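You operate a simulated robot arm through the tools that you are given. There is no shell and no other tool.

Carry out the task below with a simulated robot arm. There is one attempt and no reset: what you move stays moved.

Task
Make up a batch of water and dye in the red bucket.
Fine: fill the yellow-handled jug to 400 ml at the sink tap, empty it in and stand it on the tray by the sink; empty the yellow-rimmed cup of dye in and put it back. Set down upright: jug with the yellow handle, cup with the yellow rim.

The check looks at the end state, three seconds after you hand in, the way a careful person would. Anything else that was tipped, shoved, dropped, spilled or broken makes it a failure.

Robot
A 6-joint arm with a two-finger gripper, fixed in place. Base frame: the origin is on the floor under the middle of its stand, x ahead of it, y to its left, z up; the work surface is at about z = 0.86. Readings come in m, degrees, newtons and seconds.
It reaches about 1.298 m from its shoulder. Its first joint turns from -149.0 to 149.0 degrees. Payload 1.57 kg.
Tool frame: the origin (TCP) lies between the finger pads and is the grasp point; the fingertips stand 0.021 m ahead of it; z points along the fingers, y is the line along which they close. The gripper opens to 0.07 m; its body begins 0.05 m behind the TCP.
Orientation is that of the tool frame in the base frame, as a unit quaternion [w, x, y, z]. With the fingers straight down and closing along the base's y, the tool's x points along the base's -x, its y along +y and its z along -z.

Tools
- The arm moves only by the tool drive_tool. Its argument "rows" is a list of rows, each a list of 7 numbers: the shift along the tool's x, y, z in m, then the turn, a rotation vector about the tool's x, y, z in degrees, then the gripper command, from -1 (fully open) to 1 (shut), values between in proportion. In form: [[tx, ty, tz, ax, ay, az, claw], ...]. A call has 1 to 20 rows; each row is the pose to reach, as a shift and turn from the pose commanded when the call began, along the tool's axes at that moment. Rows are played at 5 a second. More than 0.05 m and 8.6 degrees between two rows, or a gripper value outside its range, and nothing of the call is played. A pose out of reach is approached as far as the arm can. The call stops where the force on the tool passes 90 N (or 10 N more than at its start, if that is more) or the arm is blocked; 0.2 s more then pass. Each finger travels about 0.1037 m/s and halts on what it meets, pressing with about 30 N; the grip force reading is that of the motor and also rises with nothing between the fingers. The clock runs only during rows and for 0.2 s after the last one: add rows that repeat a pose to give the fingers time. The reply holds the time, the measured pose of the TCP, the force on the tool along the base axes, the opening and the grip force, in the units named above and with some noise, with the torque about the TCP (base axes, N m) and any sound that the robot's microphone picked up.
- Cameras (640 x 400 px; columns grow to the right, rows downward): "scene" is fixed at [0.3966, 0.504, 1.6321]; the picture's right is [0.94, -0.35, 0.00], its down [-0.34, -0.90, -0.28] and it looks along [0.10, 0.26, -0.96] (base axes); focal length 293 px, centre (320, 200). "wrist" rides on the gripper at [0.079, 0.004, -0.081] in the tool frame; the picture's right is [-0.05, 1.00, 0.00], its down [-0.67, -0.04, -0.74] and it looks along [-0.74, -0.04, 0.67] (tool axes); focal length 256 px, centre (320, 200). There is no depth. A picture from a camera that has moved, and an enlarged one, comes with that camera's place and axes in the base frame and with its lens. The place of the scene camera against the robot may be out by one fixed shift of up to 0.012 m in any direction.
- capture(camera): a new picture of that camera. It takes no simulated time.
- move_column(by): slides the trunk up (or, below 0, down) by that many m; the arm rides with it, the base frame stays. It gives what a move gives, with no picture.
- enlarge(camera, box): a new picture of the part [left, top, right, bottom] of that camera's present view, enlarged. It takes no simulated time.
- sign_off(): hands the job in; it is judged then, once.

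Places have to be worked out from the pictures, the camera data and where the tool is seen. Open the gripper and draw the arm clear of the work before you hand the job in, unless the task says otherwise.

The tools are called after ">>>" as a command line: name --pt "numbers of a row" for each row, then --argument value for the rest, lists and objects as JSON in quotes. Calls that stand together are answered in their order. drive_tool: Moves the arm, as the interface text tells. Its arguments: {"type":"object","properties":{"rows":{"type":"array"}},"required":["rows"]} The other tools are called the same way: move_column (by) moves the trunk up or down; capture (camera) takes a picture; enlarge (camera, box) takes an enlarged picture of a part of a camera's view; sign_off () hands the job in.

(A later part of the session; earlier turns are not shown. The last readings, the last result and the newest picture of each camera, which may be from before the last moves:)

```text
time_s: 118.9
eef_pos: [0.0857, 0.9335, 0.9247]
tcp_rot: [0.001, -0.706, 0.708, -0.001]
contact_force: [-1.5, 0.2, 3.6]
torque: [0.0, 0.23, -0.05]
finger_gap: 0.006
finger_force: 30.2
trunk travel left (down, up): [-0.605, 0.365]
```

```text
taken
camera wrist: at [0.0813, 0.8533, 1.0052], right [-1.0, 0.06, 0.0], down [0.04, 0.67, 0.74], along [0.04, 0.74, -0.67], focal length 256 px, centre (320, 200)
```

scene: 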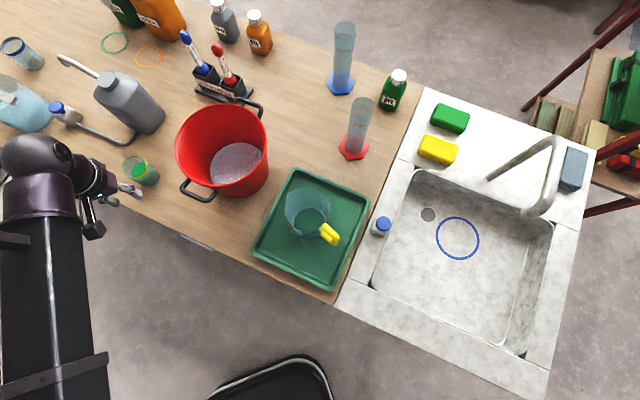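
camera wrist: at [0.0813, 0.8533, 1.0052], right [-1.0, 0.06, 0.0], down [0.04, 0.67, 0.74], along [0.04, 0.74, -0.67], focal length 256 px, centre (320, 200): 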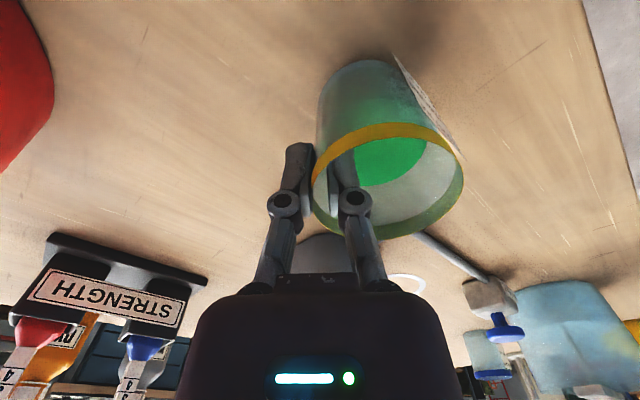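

The wall is gripped (gap 6 mm). I lift 3 cm and check that the cup hangs level.

>>> move_column --by 0.03

>>> capture --camera "wrist"

>>> enlarge --camera "scene" --box '[90, 120, 190, 210]'

```text
time_s: 119.7
eef_pos: [0.0841, 0.9344, 0.9541]
tcp_rot: [0.001, -0.707, 0.707, -0.001]
contact_force: [-0.1, -0.2, -0.4]
torque: [-0.01, 0.0, 0.0]
finger_gap: 0.0061
finger_force: 29.9
trunk travel left (down, up): [-0.635, 0.335]
```

```text
taken
camera wrist: at [0.0814, 0.8537, 1.0349], right [-1.0, 0.06, 0.0], down [0.04, 0.67, 0.74], along [0.04, 0.74, -0.67], focal length 256 px, centre (320, 200)
```

wrist: 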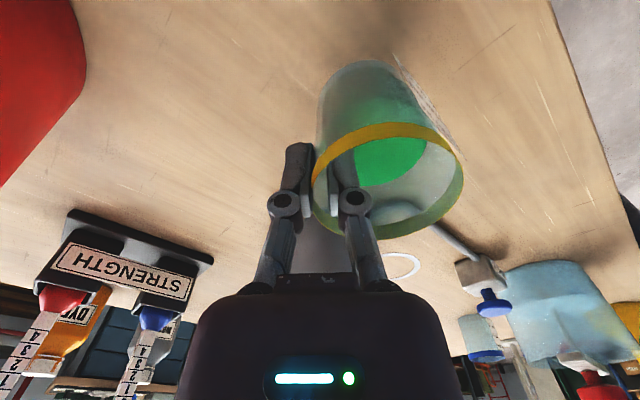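

```text
4.44 times, centred on (140, 165) of scene
camera zoom: at [0.3966, 0.504, 1.6321], right [0.94, -0.35, 0.0], down [-0.34, -0.9, -0.28], along [0.1, 0.26, -0.96], focal length 1301 px, centre (1120, 356)
```

zoom: 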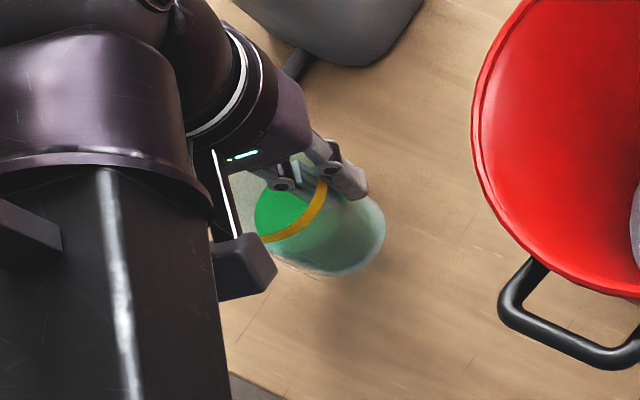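

The cup hangs level with the dye in it. I raise it to clear the bucket rim and carry it over the bucket, turning 67° so the same pouring roll applies.

>>> move_column --by 0.25

>>> drive_tool --pt "0.0015 -0.0075 0 0 0 -2 1" --pt "0.0045 -0.0225 0 0 0 -6.1 1" --pt "0.008 -0.04 0 0 0 -10.9 1" --pt "0.0115 -0.0577 0 0 0 -15.7 1" --pt "0.015 -0.0754 0 0 0 -20.5 1" --pt "0.0185 -0.093 0 0 0 -25.3 1" --pt "0.022 -0.1107 0 0 0 -30.1 1" --pt "0.0255 -0.1283 0 0 0 -34.9 1" --pt "0.029 -0.146 0 0 0 -39.8 1" --pt "0.0325 -0.1636 0 0 0 -44.6 1" --pt "0.036 -0.1813 0 0 0 -49.4 1" --pt "0.0395 -0.199 0 0 0 -54.2 1" --pt "0.043 -0.2166 0 0 0 -59 1" --pt "0.046 -0.232 0 0 0 -63.2 1" --pt "0.048 -0.242 0 0 0 -65.9 1" --pt "0.049 -0.246 0 0 0 -67 1" --pt "0.049 -0.246 0 0 0 -67 1"

>>> capture --camera "wrist"

>>> capture --camera "scene"

```text
time_s: 122.2
eef_pos: [0.0843, 0.9332, 1.203]
tcp_rot: [0.0, -0.706, 0.708, -0.002]
contact_force: [0.0, -0.5, -1.0]
torque: [0.01, -0.03, 0.0]
finger_gap: 0.0061
finger_force: 30.2
trunk travel left (down, up): [-0.885, 0.085]
```

```text
time_s: 125.8
eef_pos: [0.3312, 0.8842, 1.204]
tcp_rot: [0.0, 0.98, -0.2, 0.002]
contact_force: [0.2, -0.6, -0.9]
torque: [0.02, -0.04, 0.04]
finger_gap: 0.0061
finger_force: 30.3
trunk travel left (down, up): [-0.885, 0.085]
```

```text
taken
camera wrist: at [0.4035, 0.8484, 1.2851], right [-0.44, -0.9, 0.0], down [-0.6, 0.29, 0.74], along [-0.67, 0.33, -0.67], focal length 256 px, centre (320, 200)
```

wrist: 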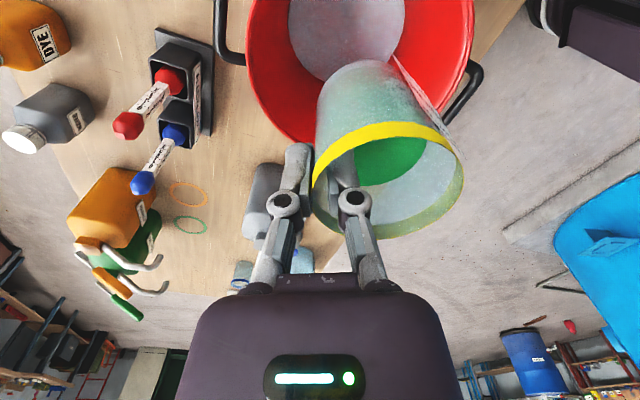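

```text
taken
```

scene: 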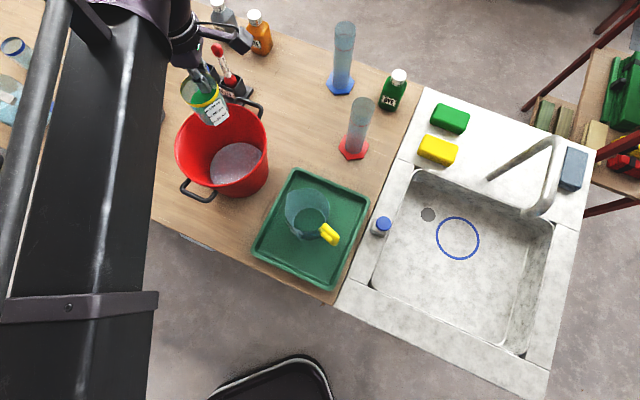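

The cup is over the bucket. I tilt 40° (below the ~49° spill angle), then lower the trunk to keep the pour low.

>>> drive_tool --pt "0 0 0 0 3 0 1" --pt "0 0 0 0 8 0 1" --pt "0 0 0 0 13 0 1" --pt "0 0 0 0 18 0 1" --pt "0 0 0 0 23 0 1" --pt "0 0 0 0 28 0 1" --pt "0 0 0 0 33 0 1" --pt "0 0 0 0 37 0 1" --pt "0 0 0 0 40 0 1" --pt "0 0 0 0 40 0 1"

>>> move_column --by -0.05

>>> capture --camera "scene"

>>> enlarge --camera "scene" --box '[150, 50, 290, 210]'

```text
time_s: 128.0
eef_pos: [0.3305, 0.8831, 1.2475]
tcp_rot: [0.068, 0.92, -0.188, 0.336]
contact_force: [-0.4, 0.2, -1.3]
torque: [0.02, 0.04, 0.0]
finger_gap: 0.0058
finger_force: 30.2
out of reach, approached as far as the arm can: row 3, 4, 5, 6, 7, 8, 9, 10
trunk travel left (down, up): [-0.885, 0.085]
```

```text
time_s: 128.9
eef_pos: [0.3305, 0.8833, 1.1968]
tcp_rot: [0.069, 0.921, -0.189, 0.335]
contact_force: [0.2, -0.1, -1.0]
torque: [0.07, 0.0, -0.01]
finger_gap: 0.0058
finger_force: 30.1
trunk travel left (down, up): [-0.835, 0.135]
```

```text
taken
```

scene: 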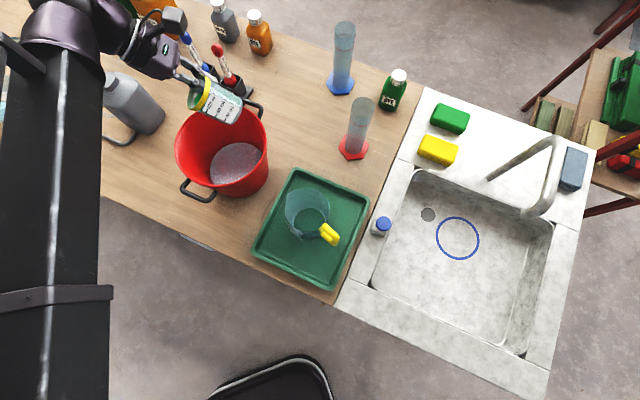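

```text
2.50 times, centred on (220, 130) of scene
camera zoom: at [0.3966, 0.504, 1.6321], right [0.94, -0.35, 0.0], down [-0.34, -0.9, -0.28], along [0.1, 0.26, -0.96], focal length 732 px, centre (570, 375)
```

zoom: 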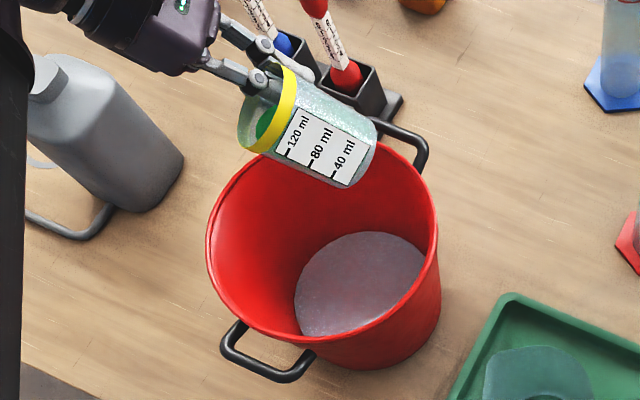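

The cup's lip is above the middle of the bucket. I tilt slowly on to 68° and watch the stream.

>>> drive_tool --pt "0 0 0 0 1.5 0 1" --pt "0 0 0 0 3 0 1" --pt "0 0 0 0 4.5 0 1" --pt "0 0 0 0 6 0 1" --pt "0 0 0 0 7.5 0 1" --pt "0 0 0 0 9 0 1" --pt "0 0 0 0 10.5 0 1" --pt "0 0 0 0 12 0 1" --pt "0 0 0 0 13.5 0 1" --pt "0 0 0 0 15 0 1"

>>> enlarge --camera "scene" --box '[150, 50, 290, 210]'

```text
time_s: 131.2
eef_pos: [0.3296, 0.8841, 1.2334]
tcp_rot: [0.093, 0.869, -0.178, 0.452]
contact_force: [0.5, 0.1, -0.5]
torque: [0.04, 0.01, -0.02]
finger_gap: 0.006
finger_force: 30.1
out of reach, approached as far as the arm can: row 1, 2, 3, 4, 5, 6, 7, 8, 9, 10
trunk travel left (down, up): [-0.835, 0.135]
```

```text
2.50 times, centred on (220, 130) of scene
camera zoom: at [0.3966, 0.504, 1.6321], right [0.94, -0.35, 0.0], down [-0.34, -0.9, -0.28], along [0.1, 0.26, -0.96], focal length 732 px, centre (570, 375)
```

zoom: 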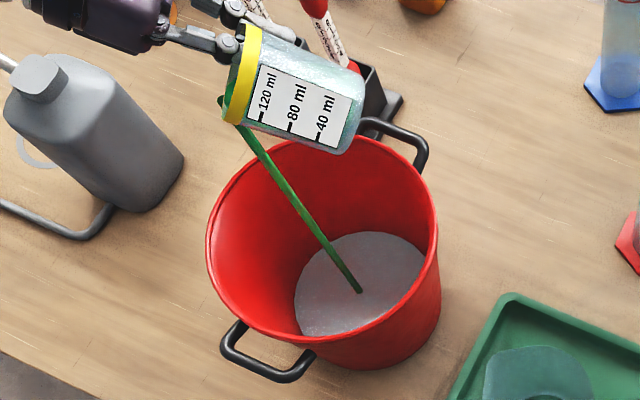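

The dye stream lands in the middle of the water. I continue tilting.

>>> drive_tool --pt "0 0 0 0 1.5 0 1" --pt "0 0 0 0 3 0 1" --pt "0 0 0 0 4.5 0 1" --pt "0 0 0 0 6 0 1" --pt "0 0 0 0 7.5 0 1" --pt "0 0 0 0 9 0 1" --pt "0 0 0 0 10.5 0 1" --pt "0 0 0 0 12 0 1" --pt "0 0 0 0 13.5 0 1" --pt "0 0 0 0 15 0 1"

>>> move_column --by -0.05

>>> enlarge --camera "scene" --box '[150, 50, 290, 210]'

```text
time_s: 133.3
eef_pos: [0.3282, 0.8837, 1.2766]
tcp_rot: [0.115, 0.802, -0.164, 0.563]
contact_force: [0.9, -0.4, -0.8]
torque: [0.01, 0.01, -0.02]
finger_gap: 0.0059
finger_force: 30.5
out of reach, approached as far as the arm can: row 1, 2, 3, 4, 5, 6, 7, 8, 9, 10
trunk travel left (down, up): [-0.835, 0.135]
```

```text
time_s: 134.3
eef_pos: [0.3303, 0.883, 1.2262]
tcp_rot: [0.115, 0.802, -0.164, 0.562]
contact_force: [-0.1, -0.7, -0.8]
torque: [0.05, 0.04, 0.03]
finger_gap: 0.0059
finger_force: 30.1
trunk travel left (down, up): [-0.785, 0.185]
```

```text
2.50 times, centred on (220, 130) of scene
camera zoom: at [0.3966, 0.504, 1.6321], right [0.94, -0.35, 0.0], down [-0.34, -0.9, -0.28], along [0.1, 0.26, -0.96], focal length 732 px, centre (570, 375)
```

zoom: 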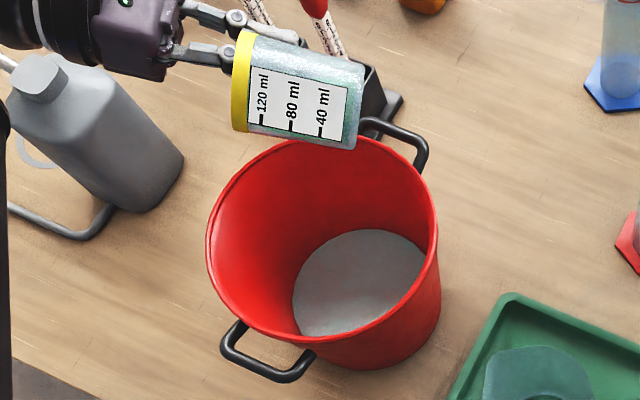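

Most dye is out. I tilt on to about 115° to empty it fully.

>>> drive_tool --pt "0 0 0 0 2 0 1" --pt "0 0 0 0 4 0 1" --pt "0 0 0 0 6 0 1" --pt "0 0 0 0 8 0 1" --pt "0 0 0 0 10 0 1" --pt "0 0 0 0 12 0 1" --pt "0 0 0 0 14 0 1" --pt "0 0 0 0 16 0 1" --pt "0 0 0 0 18 0 1" --pt "0 0 0 0 20 0 1" --pt "0 0 0 0 23 0 1" --pt "0 0 0 0 26 0 1" --pt "0 0 0 0 29 0 1" --pt "0 0 0 0 32 0 1" --pt "0 0 0 0 35 0 1" --pt "0 0 0 0 38 0 1" --pt "0 0 0 0 41 0 1" --pt "0 0 0 0 45 0 1" --pt "0 0 0 0 45 0 1" --pt "0 0 0 0 45 0 1"

>>> enlarge --camera "scene" --box '[150, 50, 290, 210]'

>>> capture --camera "wrist"

```text
time_s: 138.5
eef_pos: [0.3296, 0.8857, 1.3681]
tcp_rot: [0.169, 0.526, -0.108, 0.826]
contact_force: [0.9, 0.2, -0.4]
torque: [-0.04, 0.02, -0.01]
finger_gap: 0.0061
finger_force: 29.9
out of reach, approached as far as the arm can: row 1, 2, 3, 4, 5, 6, 7, 8, 9, 10, 11, 12, 13, 14, 15, 16, 17, 18, 19, 20
trunk travel left (down, up): [-0.785, 0.185]
```

```text
2.50 times, centred on (220, 130) of scene
camera zoom: at [0.3966, 0.504, 1.6321], right [0.94, -0.35, 0.0], down [-0.34, -0.9, -0.28], along [0.1, 0.26, -0.96], focal length 732 px, centre (570, 375)
```

zoom: 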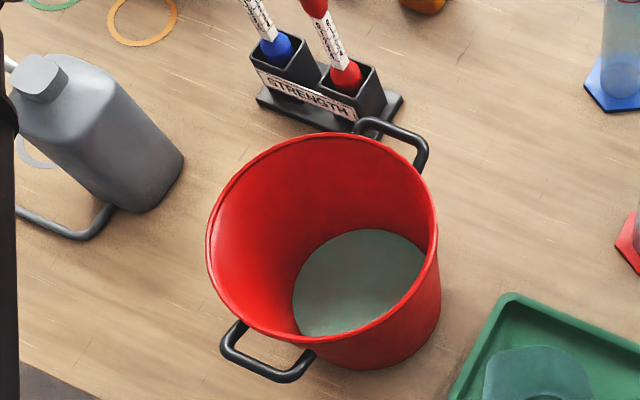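

```text
taken
camera wrist: at [0.2298, 0.9226, 1.4062], right [-0.37, -0.93, -0.05], down [-0.35, 0.19, -0.92], along [0.86, -0.32, -0.39], focal length 256 px, centre (320, 200)
```

wrist: 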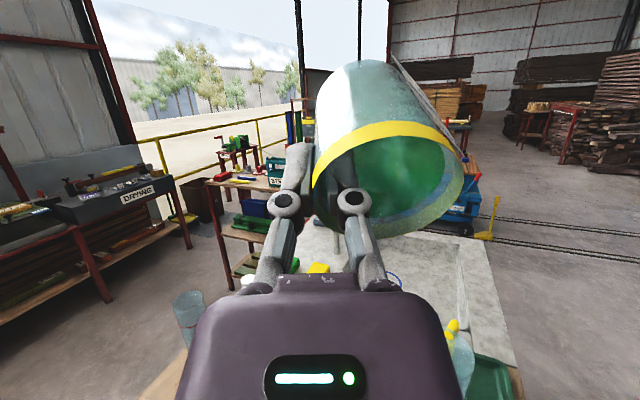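

The bucket has turned greenish. I zoom into the cup to see whether any dye is left.

>>> enlarge --camera "wrist" --box '[290, 50, 480, 250]'

>>> capture --camera "scene"

```text
2.00 times, centred on (385, 150) of wrist
camera zoom: at [0.2298, 0.9226, 1.4062], right [-0.37, -0.93, -0.05], down [-0.35, 0.19, -0.92], along [0.86, -0.32, -0.39], focal length 512 px, centre (190, 300)
```

zoom: 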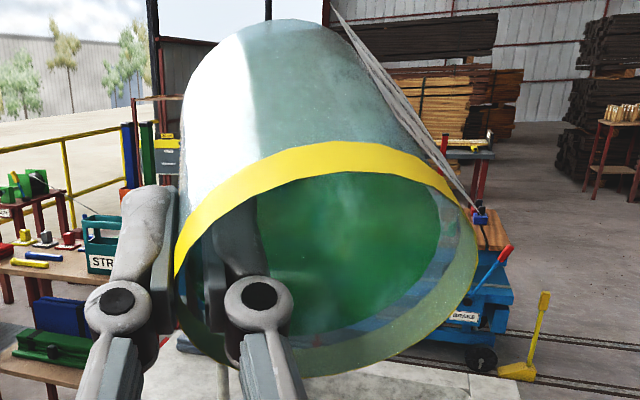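

```text
taken
```

scene: 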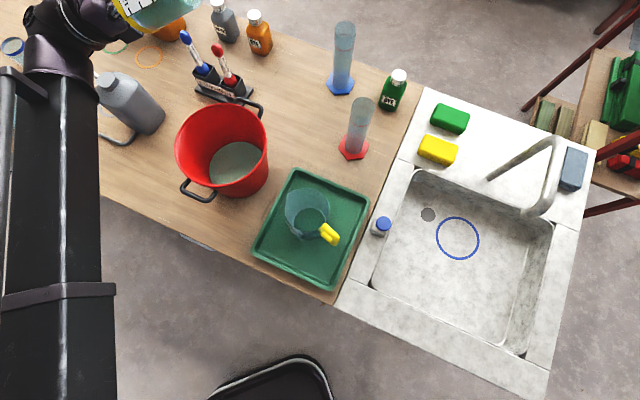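

A green disc still shows at the cup's bottom, maybe a film. I tilt another 25° and hold a while to let it drain.

>>> drive_tool --pt "0 0 0 0 5 0 1" --pt "0 0 0 0 10 0 1" --pt "0 0 0 0 15 0 1" --pt "0 0 0 0 20 0 1" --pt "0 0 0 0 25 0 1" --pt "0 0 0 0 25 0 1" --pt "0 0 0 0 25 0 1" --pt "0 0 0 0 25 0 1" --pt "0 0 0 0 25 0 1" --pt "0 0 0 0 25 0 1" --pt "0 0 0 0 25 0 1" --pt "0 0 0 0 25 0 1"

>>> enlarge --camera "wrist" --box '[290, 50, 480, 250]'

>>> enlarge --camera "scene" --box '[150, 0, 290, 210]'

```text
time_s: 141.1
eef_pos: [0.3292, 0.8869, 1.4315]
tcp_rot: [0.188, 0.335, -0.069, 0.921]
contact_force: [-0.4, -0.1, -0.3]
torque: [-0.02, 0.04, -0.01]
finger_gap: 0.0063
finger_force: 29.9
out of reach, approached as far as the arm can: row 1, 2, 3, 4, 5, 6, 7, 8, 9, 10, 11, 12
trunk travel left (down, up): [-0.785, 0.185]
```

```text
2.00 times, centred on (385, 150) of wrist
camera zoom: at [0.2256, 0.9267, 1.4214], right [-0.35, -0.93, -0.03], down [0.04, 0.02, -1.0], along [0.93, -0.36, 0.03], focal length 512 px, centre (190, 300)
```

zoom: 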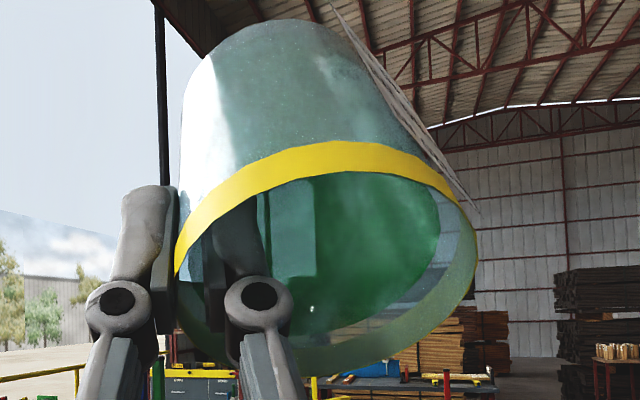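

```text
1.90 times, centred on (220, 105) of scene
camera zoom: at [0.3966, 0.504, 1.6321], right [0.94, -0.35, 0.0], down [-0.34, -0.9, -0.28], along [0.1, 0.26, -0.96], focal length 558 px, centre (510, 381)
```

zoom: 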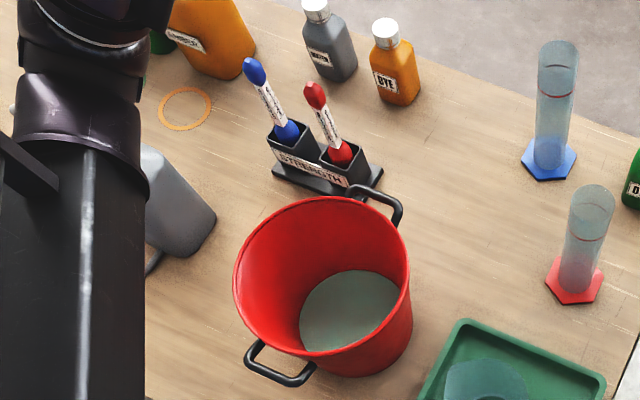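

The disc is only a clinging film that no longer drains, and the stream has ended. I raise 10 cm for clearance and turn the cup back upright.

>>> move_column --by 0.1

>>> drive_tool --pt "0 0 0 0 -5 0 1" --pt "0 0 0 0 -12 0 1" --pt "0 0 0 0 -19.5 0 1" --pt "0 0 0 0 -27 0 1" --pt "0 0 0 0 -34.5 0 1" --pt "0 0 0 0 -42 0 1" --pt "0 0 0 0 -49.5 0 1" --pt "0 0 0 0 -57 0 1" --pt "0 0 0 0 -64.5 0 1" --pt "0 0 0 0 -72 0 1" --pt "0 0 0 0 -79.5 0 1" --pt "0 0 0 0 -87 0 1" --pt "0 0 0 0 -94.5 0 1" --pt "0 0 0 0 -102 0 1" --pt "0 0 0 0 -109.5 0 1" --pt "0 0 0 0 -117 0 1" --pt "0 0 0 0 -124.5 0 1" --pt "0 0 0 0 -132 0 1" --pt "0 0 0 0 -138 0 1" --pt "0 0 0 0 -140 0 1"

>>> capture --camera "wrist"

>>> capture --camera "scene"

```text
time_s: 142.4
eef_pos: [0.3306, 0.8859, 1.5307]
tcp_rot: [0.188, 0.336, -0.069, 0.921]
contact_force: [0.2, -0.3, -0.2]
torque: [-0.04, -0.01, 0.03]
finger_gap: 0.0059
finger_force: 30.2
trunk travel left (down, up): [-0.885, 0.085]
```

```text
time_s: 146.6
eef_pos: [0.3342, 0.8909, 1.2028]
tcp_rot: [0.0, 0.98, -0.201, -0.001]
contact_force: [-0.4, -0.7, -0.2]
torque: [0.02, -0.01, -0.02]
finger_gap: 0.0059
finger_force: 30.0
out of reach, approached as far as the arm can: row 1, 2, 3, 4, 5, 6, 7, 8, 9, 10, 11, 12, 13, 14, 15, 16, 17, 18, 19, 20
trunk travel left (down, up): [-0.885, 0.085]
```

```text
taken
camera wrist: at [0.4058, 0.855, 1.2847], right [-0.44, -0.9, 0.0], down [-0.6, 0.29, 0.75], along [-0.67, 0.33, -0.67], focal length 256 px, centre (320, 200)
```

wrist: 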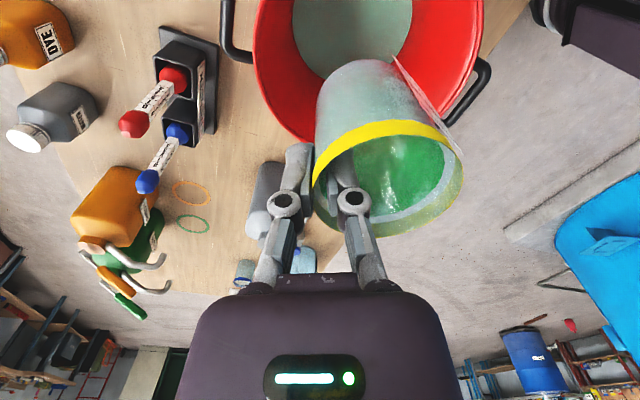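

```text
taken
```

scene: 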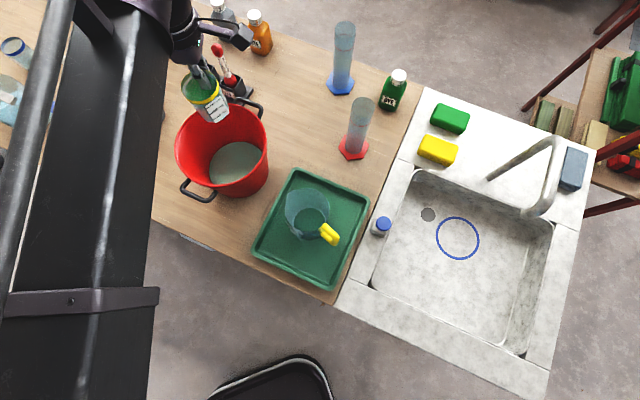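

The cup is upright and empty but for a film. I carry it back to where it stood, undoing the 67° turn.

>>> drive_tool --pt "-0.0098 0.0024 0 0 0 2.7 1" --pt "-0.0295 0.0071 0 0 0 8 1" --pt "-0.0492 0.0118 0 0 0 13.4 1" --pt "-0.0688 0.0165 0 0 0 18.7 1" --pt "-0.0885 0.0212 0 0 0 24 1" --pt "-0.1082 0.0259 0 0 0 29.4 1" --pt "-0.1278 0.0306 0 0 0 34.7 1" --pt "-0.1475 0.0353 0 0 0 40.1 1" --pt "-0.1672 0.04 0 0 0 45.4 1" --pt "-0.1868 0.0447 0 0 0 50.8 1" --pt "-0.2065 0.0494 0 0 0 56.1 1" --pt "-0.2262 0.0541 0 0 0 61.5 1" --pt "-0.2409 0.0576 0 0 0 65.5 1" --pt "-0.2458 0.0588 0 0 0 66.8 1" --pt "-0.2458 0.0588 0 0 0 66.8 1"

>>> move_column --by -0.24

>>> capture --camera "wrist"

>>> enlarge --camera "scene" --box '[90, 120, 190, 210]'

```text
time_s: 149.8
eef_pos: [0.0819, 0.9275, 1.2036]
tcp_rot: [0.0, -0.707, 0.707, 0.0]
contact_force: [-0.1, 0.5, -1.1]
torque: [-0.02, -0.01, -0.02]
finger_gap: 0.0059
finger_force: 30.4
out of reach, approached as far as the arm can: row 3, 4, 5, 6, 7, 8, 9, 10, 11, 12, 13, 14, 15
trunk travel left (down, up): [-0.885, 0.085]
```

```text
time_s: 152.3
eef_pos: [0.0818, 0.9286, 0.9646]
tcp_rot: [0.0, 0.708, -0.706, 0.0]
contact_force: [0.4, -0.7, -0.5]
torque: [-0.01, -0.02, -0.01]
finger_gap: 0.0058
finger_force: 29.3
trunk travel left (down, up): [-0.645, 0.325]
```

```text
taken
camera wrist: at [0.0784, 0.8487, 1.0451], right [-1.0, 0.05, 0.0], down [0.03, 0.67, 0.75], along [0.04, 0.74, -0.67], focal length 256 px, centre (320, 200)
```

wrist: 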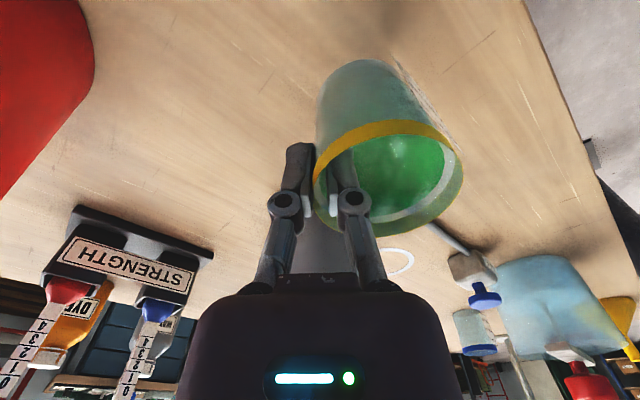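

```text
4.44 times, centred on (140, 165) of scene
camera zoom: at [0.3966, 0.504, 1.6321], right [0.94, -0.35, 0.0], down [-0.34, -0.9, -0.28], along [0.1, 0.26, -0.96], focal length 1301 px, centre (1120, 356)
```

zoom: 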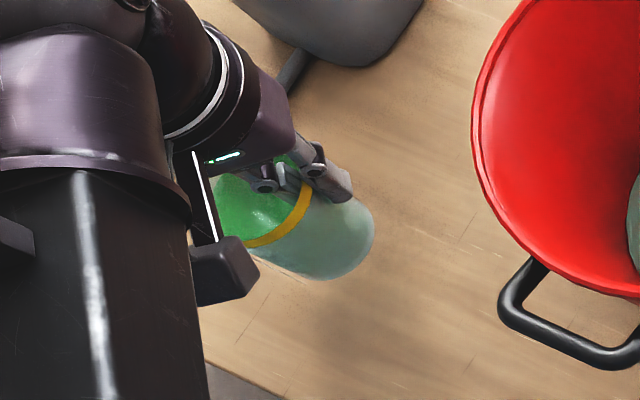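

I trim the position by 4–5 mm back to the original spot and lower to just above the table.

>>> drive_tool --pt "-0.005 -0.0037 0 0 0 0 1" --pt "-0.005 -0.0037 0 0 0 0 1"

>>> move_column --by -0.036

>>> move_column --by -0.002

>>> enlarge --camera "scene" --box '[90, 120, 190, 210]'

```text
time_s: 152.9
eef_pos: [0.0854, 0.9337, 0.9632]
tcp_rot: [-0.001, 0.707, -0.707, 0.001]
contact_force: [0.3, -0.6, -0.7]
torque: [0.0, 0.02, -0.03]
finger_gap: 0.0059
finger_force: 29.8
trunk travel left (down, up): [-0.645, 0.325]
```

```text
time_s: 153.7
eef_pos: [0.086, 0.9347, 0.9283]
tcp_rot: [0.0, 0.708, -0.706, 0.0]
contact_force: [0.3, 0.4, -1.0]
torque: [-0.01, -0.03, 0.05]
finger_gap: 0.0059
finger_force: 30.0
trunk travel left (down, up): [-0.609, 0.361]
```

```text
time_s: 154.2
eef_pos: [0.0861, 0.9336, 0.9258]
tcp_rot: [0.0, 0.708, -0.706, -0.001]
contact_force: [0.4, -0.4, 2.0]
torque: [0.04, 0.02, -0.03]
finger_gap: 0.0059
finger_force: 30.1
trunk travel left (down, up): [-0.607, 0.363]
```

```text
4.44 times, centred on (140, 165) of scene
camera zoom: at [0.3966, 0.504, 1.6321], right [0.94, -0.35, 0.0], down [-0.34, -0.9, -0.28], along [0.1, 0.26, -0.96], focal length 1301 px, centre (1120, 356)
```

zoom: 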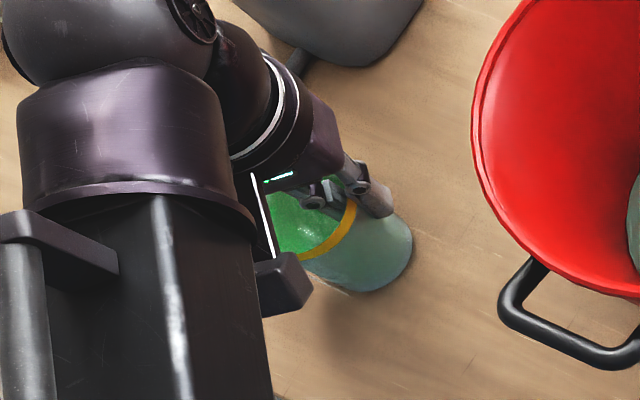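

Contact reads 2 N. I settle one more millimetre and open the fingers gently to the half-open width used before.

>>> move_column --by -0.001

>>> drive_tool --pt "0 0 0 0 0 0 0.8" --pt "0 0 0 0 0 0 0.7" --pt "0 0 0 0 0 0 0.5" --pt "0 0 0 0 0 0 0.3" --pt "0 0 0 0 0 0 0.1" --pt "0 0 0 0 0 0 0" --pt "0 0 0 0 0 0 0"

>>> capture --camera "wrist"

```text
time_s: 154.7
eef_pos: [0.0861, 0.9337, 0.9248]
tcp_rot: [0.0, 0.708, -0.707, 0.0]
contact_force: [1.4, 0.8, 4.0]
torque: [0.02, 0.08, 0.01]
finger_gap: 0.0059
finger_force: 29.9
trunk travel left (down, up): [-0.606, 0.364]
```

```text
time_s: 156.3
eef_pos: [0.0855, 0.9345, 0.925]
tcp_rot: [0.0, 0.707, -0.707, 0.0]
contact_force: [-0.3, -0.9, -0.4]
torque: [0.0, 0.0, 0.01]
finger_gap: 0.035
finger_force: 0.1
trunk travel left (down, up): [-0.606, 0.364]
```

```text
taken
camera wrist: at [0.0823, 0.8539, 1.006], right [-1.0, 0.05, 0.0], down [0.03, 0.67, 0.75], along [0.04, 0.74, -0.67], focal length 256 px, centre (320, 200)
```

wrist: 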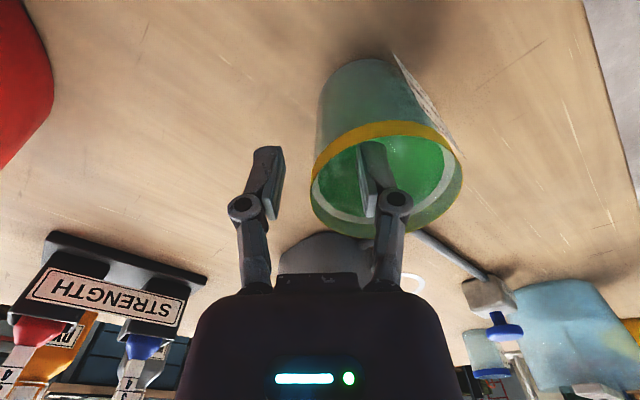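

The cup stands free with the finger clear of the wall. I raise straight up.

>>> move_column --by 0.3

>>> capture --camera "wrist"

>>> capture --camera "scene"

```text
time_s: 159.3
eef_pos: [0.0854, 0.9341, 1.2252]
tcp_rot: [0.0, 0.708, -0.706, 0.0]
contact_force: [0.5, 0.0, -0.3]
torque: [0.02, -0.01, 0.0]
finger_gap: 0.035
finger_force: 0.0
trunk travel left (down, up): [-0.906, 0.064]
```

```text
taken
camera wrist: at [0.0822, 0.8541, 1.3059], right [-1.0, 0.05, 0.0], down [0.03, 0.67, 0.75], along [0.04, 0.74, -0.67], focal length 256 px, centre (320, 200)
```

wrist: 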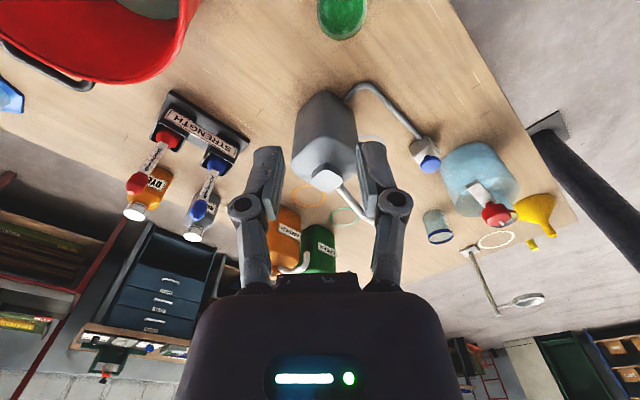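

```text
taken
```

scene: 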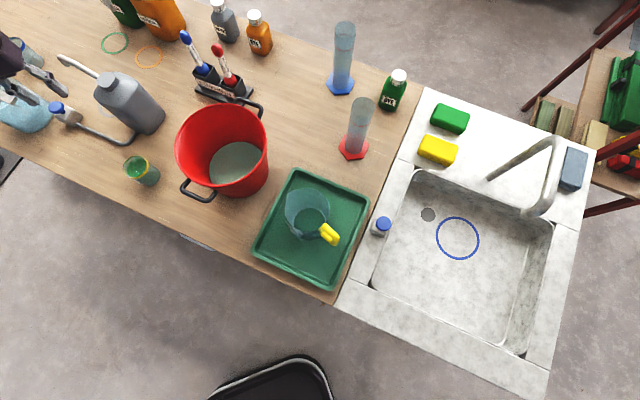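

Everything stands in place. I check the cup, bucket and jug closely before retracting.

>>> enlarge --camera "scene" --box '[100, 130, 200, 210]'

>>> enlarge --camera "scene" --box '[160, 70, 420, 300]'

```text
5.00 times, centred on (150, 170) of scene
camera zoom: at [0.3966, 0.504, 1.6321], right [0.94, -0.35, 0.0], down [-0.34, -0.9, -0.28], along [0.1, 0.26, -0.96], focal length 1464 px, centre (1170, 350)
```

zoom: 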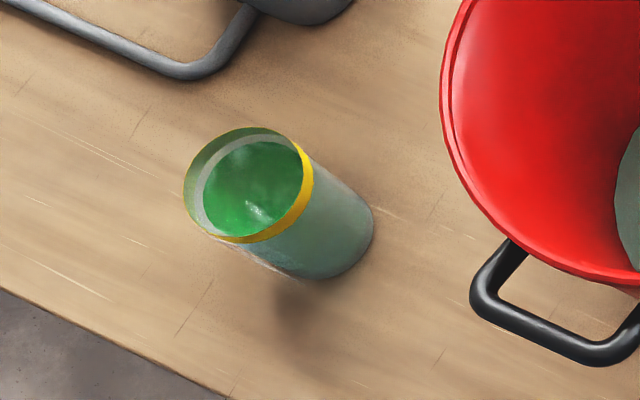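

```text
1.74 times, centred on (290, 185) of scene
camera zoom: at [0.3966, 0.504, 1.6321], right [0.94, -0.35, 0.0], down [-0.34, -0.9, -0.28], along [0.1, 0.26, -0.96], focal length 509 px, centre (372, 226)
```

zoom: 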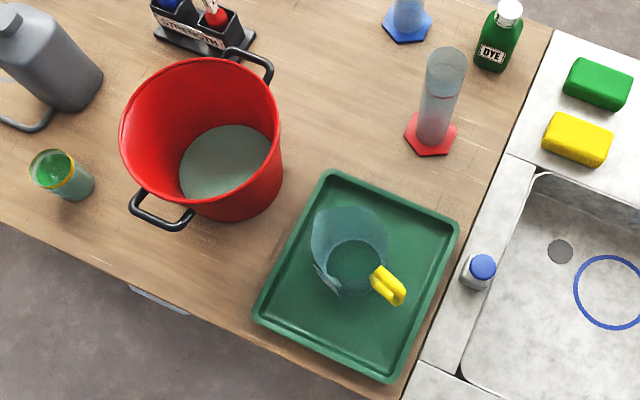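

The cup shows an odd green disc quite high inside it. I look closer from the scene camera and from the wrist.

>>> enlarge --camera "scene" --box '[124, 150, 164, 190]'

>>> enlarge --camera "wrist" --box '[300, 0, 390, 60]'

>>> enlarge --camera "scene" --box '[200, 120, 280, 200]'

```text
10.00 times, centred on (144, 170) of scene
camera zoom: at [0.3966, 0.504, 1.6321], right [0.94, -0.35, 0.0], down [-0.34, -0.9, -0.28], along [0.1, 0.26, -0.96], focal length 2927 px, centre (2080, 500)
```

zoom: 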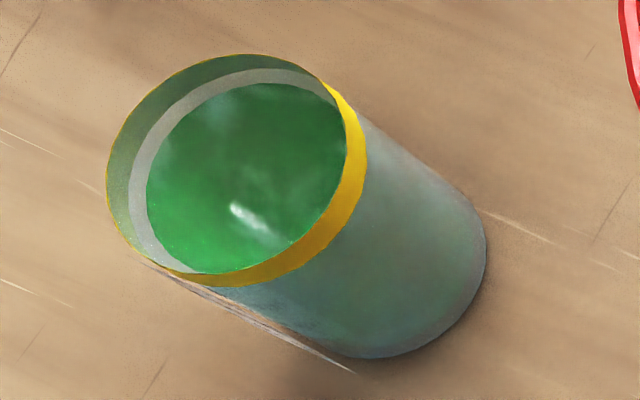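

```text
6.67 times, centred on (345, 30) of wrist
camera zoom: at [0.0822, 0.8541, 1.3059], right [-1.0, 0.05, 0.0], down [0.03, 0.67, 0.75], along [0.04, 0.74, -0.67], focal length 1707 px, centre (153, 1333)
```

zoom: 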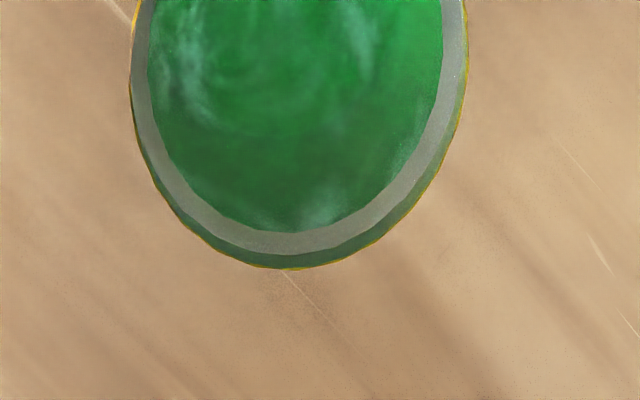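

```text
5.00 times, centred on (240, 160) of scene
camera zoom: at [0.3966, 0.504, 1.6321], right [0.94, -0.35, 0.0], down [-0.34, -0.9, -0.28], along [0.1, 0.26, -0.96], focal length 1464 px, centre (720, 400)
```

zoom: 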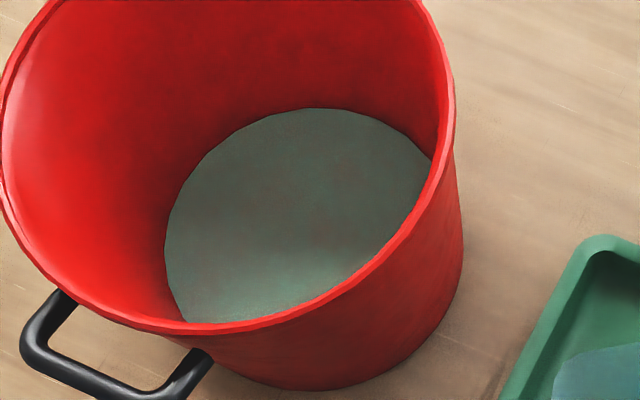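

The disc seems high and glossy, so I repeat the exact earlier side view for a direct comparison: back off toward the robot and lower to z≈1.054.

>>> drive_tool --pt "0.03 0.0005 0 0 0 0 0" --pt "0.06 0.001 0 0 0 0 0" --pt "0.09 0.0015 0 0 0 0 0" --pt "0.12 0.002 0 0 0 0 0" --pt "0.1334 0.0023 0 0 0 0 0" --pt "0.1334 0.0023 0 0 0 0 0"

>>> move_column --by -0.171

>>> enlarge --camera "wrist" --box '[290, 110, 410, 230]'

```text
time_s: 160.7
eef_pos: [0.0838, 0.8003, 1.2246]
tcp_rot: [0.0, 0.708, -0.707, 0.0]
contact_force: [0.3, -0.2, -0.2]
torque: [0.0, -0.01, -0.01]
finger_gap: 0.0353
finger_force: 0.1
trunk travel left (down, up): [-0.906, 0.064]
```

```text
time_s: 162.7
eef_pos: [0.0837, 0.8003, 1.0536]
tcp_rot: [0.0, 0.708, -0.707, 0.0]
contact_force: [0.1, 1.0, 0.4]
torque: [-0.02, -0.02, -0.05]
finger_gap: 0.035
finger_force: 0.1
trunk travel left (down, up): [-0.735, 0.235]
```

```text
3.33 times, centred on (350, 170) of wrist
camera zoom: at [0.0805, 0.7201, 1.1351], right [-1.0, 0.05, 0.0], down [0.03, 0.67, 0.75], along [0.04, 0.74, -0.67], focal length 853 px, centre (220, 300)
```

zoom: 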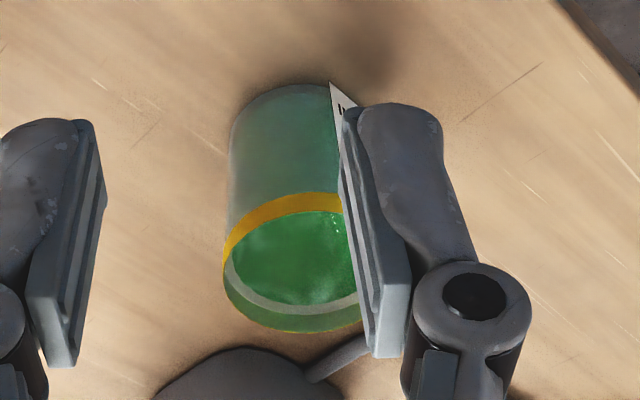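

Compared with before, the green surface sits higher although the cup was fully inverted without any stream, so this may be only a wet lining. I zoom harder to understand it.

>>> enlarge --camera "wrist" --box '[315, 125, 365, 215]'

>>> capture --camera "wrist"

```text
4.44 times, centred on (340, 170) of wrist
camera zoom: at [0.0805, 0.7201, 1.1351], right [-1.0, 0.05, 0.0], down [0.03, 0.67, 0.75], along [0.04, 0.74, -0.67], focal length 1138 px, centre (231, 333)
```

zoom: 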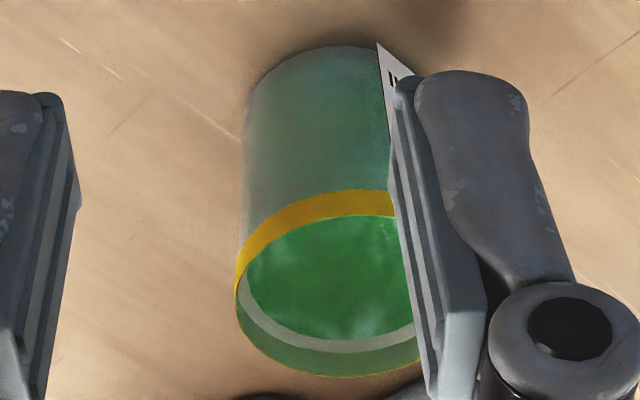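

```text
taken
camera wrist: at [0.0805, 0.7201, 1.1351], right [-1.0, 0.05, 0.0], down [0.03, 0.67, 0.75], along [0.04, 0.74, -0.67], focal length 256 px, centre (320, 200)
```

wrist: 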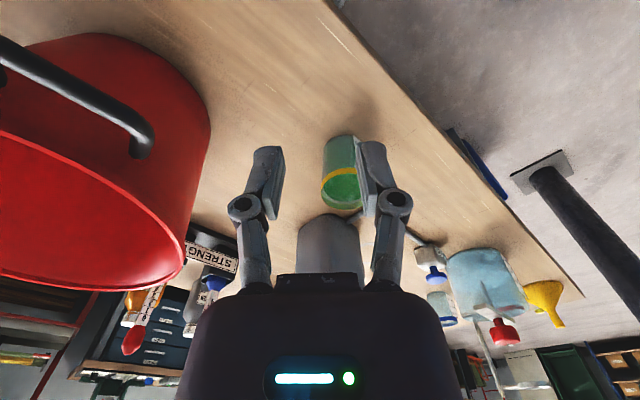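

With no stream even at 140° inversion and the disc translucent, it is just a clinging film; the cup is empty and back within 4 mm of its place. I raise, open the gripper and retract the arm to its starting area.

>>> move_column --by 0.2

>>> drive_tool --pt "0.03 -0.02 0 0 0 0 -0.3" --pt "0.06 -0.04 0 0 0 0 -0.6" --pt "0.09 -0.06 0 0 0 0 -1" --pt "0.12 -0.08 0 0 0 0 -1" --pt "0.15 -0.1 0 0 0 0 -1" --pt "0.18 -0.12 0 0 0 0 -1" --pt "0.194 -0.1287 0 0 0 0 -1" --pt "0.194 -0.1287 0 0 0 0 -1"

>>> capture --camera "scene"

>>> enlarge --camera "scene" --box '[124, 150, 164, 190]'

>>> enlarge --camera "scene" --box '[240, 160, 380, 300]'

```text
time_s: 164.8
eef_pos: [0.0843, 0.8014, 1.2536]
tcp_rot: [0.0, 0.708, -0.706, 0.0]
contact_force: [-0.5, -0.4, 0.2]
torque: [-0.02, -0.03, 0.03]
finger_gap: 0.0349
finger_force: 0.0
trunk travel left (down, up): [-0.935, 0.035]
```

```text
time_s: 166.6
eef_pos: [0.2122, 0.6068, 1.2536]
tcp_rot: [0.0, 0.708, -0.706, 0.0]
contact_force: [-0.4, 0.7, 0.6]
torque: [0.01, 0.02, -0.02]
finger_gap: 0.0699
finger_force: 0.2
trunk travel left (down, up): [-0.935, 0.035]
```

```text
taken
```

scene: 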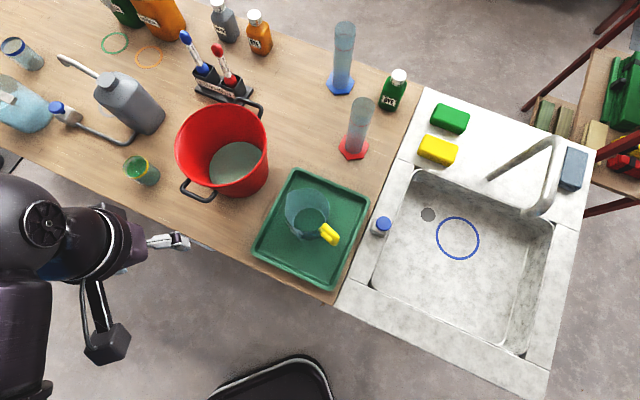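

```text
10.00 times, centred on (144, 170) of scene
camera zoom: at [0.3966, 0.504, 1.6321], right [0.94, -0.35, 0.0], down [-0.34, -0.9, -0.28], along [0.1, 0.26, -0.96], focal length 2927 px, centre (2080, 500)
```

zoom: 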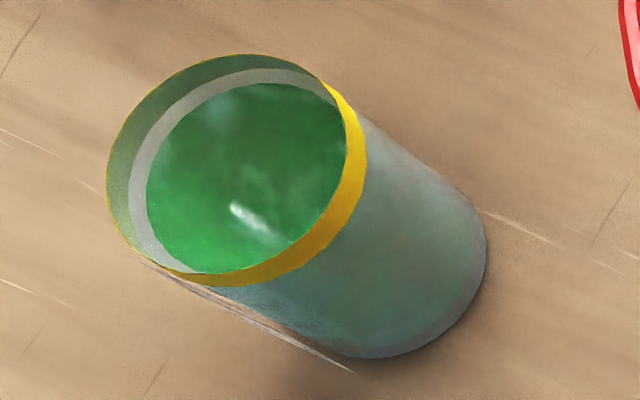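

```text
2.86 times, centred on (310, 230) of scene
camera zoom: at [0.3966, 0.504, 1.6321], right [0.94, -0.35, 0.0], down [-0.34, -0.9, -0.28], along [0.1, 0.26, -0.96], focal length 836 px, centre (349, 114)
```

zoom: 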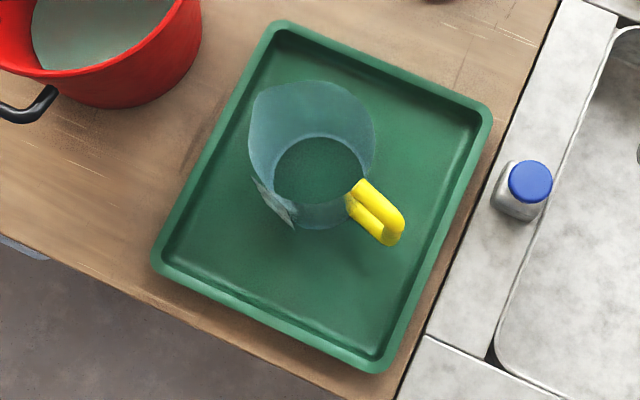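

Looking again at my level reading: the scale is a flat plate standing off the wall, so parallax is larger than I assumed, and both that (≈375 ml) and the measured weight change (≈335 g) say the water is short of 400 ml. I'll top up with about 40 ml using the same proven moves; first I go back above the jug's handle.

>>> drive_tool --pt "0.0047 -0.0366 0 0 0 -3.6 -1" --pt "0.0094 -0.0732 0 0 0 -7.1 -1" --pt "0.0141 -0.1098 0 0 0 -10.7 -1" --pt "0.0187 -0.1463 0 0 0 -14.3 -1" --pt "0.0234 -0.1829 0 0 0 -17.9 -1" --pt "0.0281 -0.2195 0 0 0 -21.4 -1" --pt "0.0328 -0.2561 0 0 0 -25 -1" --pt "0.0328 -0.2561 0 0 0 -25 -1"

>>> drive_tool --pt "0 0 0 0 -8 0 -1" --pt "0 0 0 0 -15.3 0 -1" --pt "0 0 0 0 -15.3 0 -1"

>>> capture --camera "wrist"

```text
time_s: 168.4
eef_pos: [0.4681, 0.5738, 1.2534]
tcp_rot: [-0.001, 0.844, -0.536, 0.001]
contact_force: [-0.7, 0.5, 0.0]
torque: [0.01, -0.01, 0.01]
finger_gap: 0.0701
finger_force: 0.1
trunk travel left (down, up): [-0.935, 0.035]
```

```text
time_s: 169.2
eef_pos: [0.4685, 0.5742, 1.2607]
tcp_rot: [-0.072, 0.836, -0.532, -0.114]
contact_force: [0.0, -1.2, 0.9]
torque: [0.01, -0.02, -0.01]
finger_gap: 0.0699
finger_force: 0.0
out of reach, approached as far as the arm can: row 2, 3
trunk travel left (down, up): [-0.935, 0.035]
```

```text
taken
camera wrist: at [0.5076, 0.4825, 1.3178], right [-0.93, -0.38, 0.01], down [-0.16, 0.42, 0.9], along [-0.34, 0.83, -0.45], focal length 256 px, centre (320, 200)
```

wrist: 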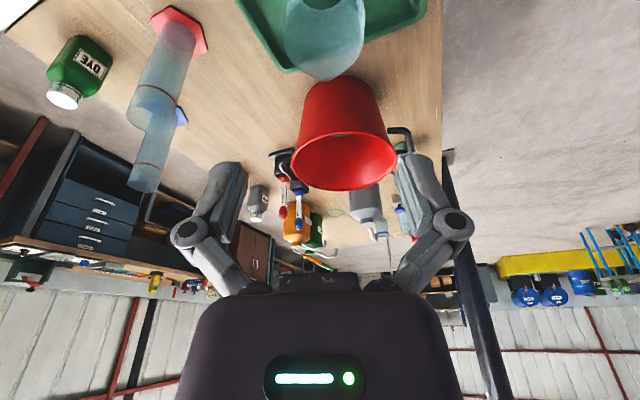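

Pose matches the release pose. I lower to just above the handle and check alignment.

>>> move_column --by -0.2

>>> capture --camera "wrist"

```text
time_s: 171.4
eef_pos: [0.4689, 0.5731, 1.0603]
tcp_rot: [-0.071, 0.837, -0.531, -0.112]
contact_force: [-0.4, -0.6, 0.3]
torque: [0.01, 0.0, 0.01]
finger_gap: 0.0699
finger_force: 0.2
trunk travel left (down, up): [-0.735, 0.235]
```

```text
taken
camera wrist: at [0.5076, 0.4824, 1.118], right [-0.93, -0.38, 0.01], down [-0.16, 0.42, 0.89], along [-0.34, 0.83, -0.45], focal length 256 px, centre (320, 200)
```

wrist: 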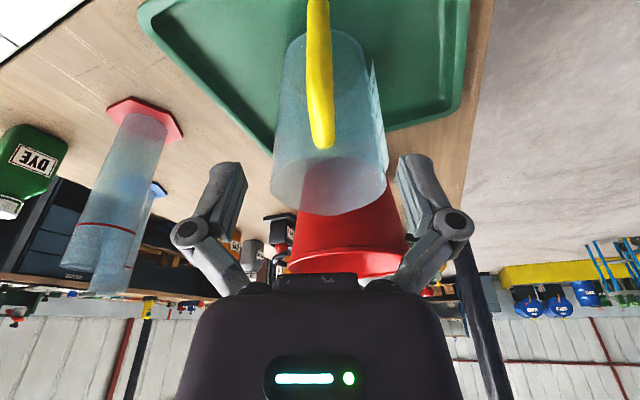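

The handle is centred between the fingers and the jug looks empty. I lower to the grip height and close.

>>> move_column --by -0.079

>>> drive_tool --pt "0 0 0 0 0 0 0" --pt "0 0 0 0 0 0 1" --pt "0 0 0 0 0 0 1" --pt "0 0 0 0 0 0 1" --pt "0 0 0 0 0 0 1" --pt "0 0 0 0 0 0 1"

>>> capture --camera "wrist"

```text
time_s: 172.6
eef_pos: [0.4683, 0.5736, 0.9816]
tcp_rot: [-0.071, 0.836, -0.532, -0.113]
contact_force: [0.0, 0.1, -0.2]
torque: [-0.03, -0.03, 0.02]
finger_gap: 0.07
finger_force: 0.0
trunk travel left (down, up): [-0.656, 0.314]
```

```text
time_s: 174.0
eef_pos: [0.4677, 0.5749, 0.9815]
tcp_rot: [-0.071, 0.837, -0.531, -0.112]
contact_force: [0.9, -1.6, 4.6]
torque: [-0.01, 0.01, 0.02]
finger_gap: 0.015
finger_force: 29.6
trunk travel left (down, up): [-0.656, 0.314]
```

```text
taken
camera wrist: at [0.5076, 0.4821, 1.0391], right [-0.93, -0.38, 0.01], down [-0.16, 0.42, 0.89], along [-0.34, 0.83, -0.45], focal length 256 px, centre (320, 200)
```

wrist: 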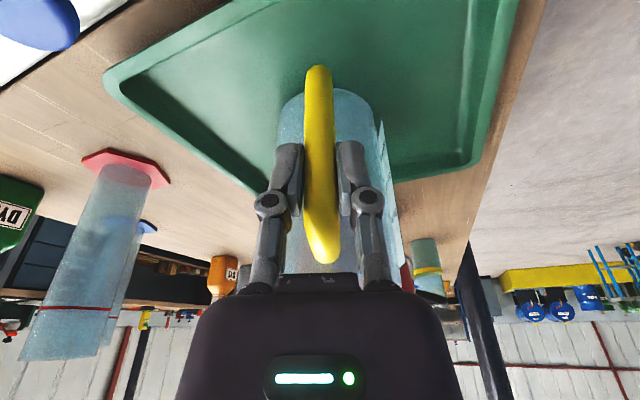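

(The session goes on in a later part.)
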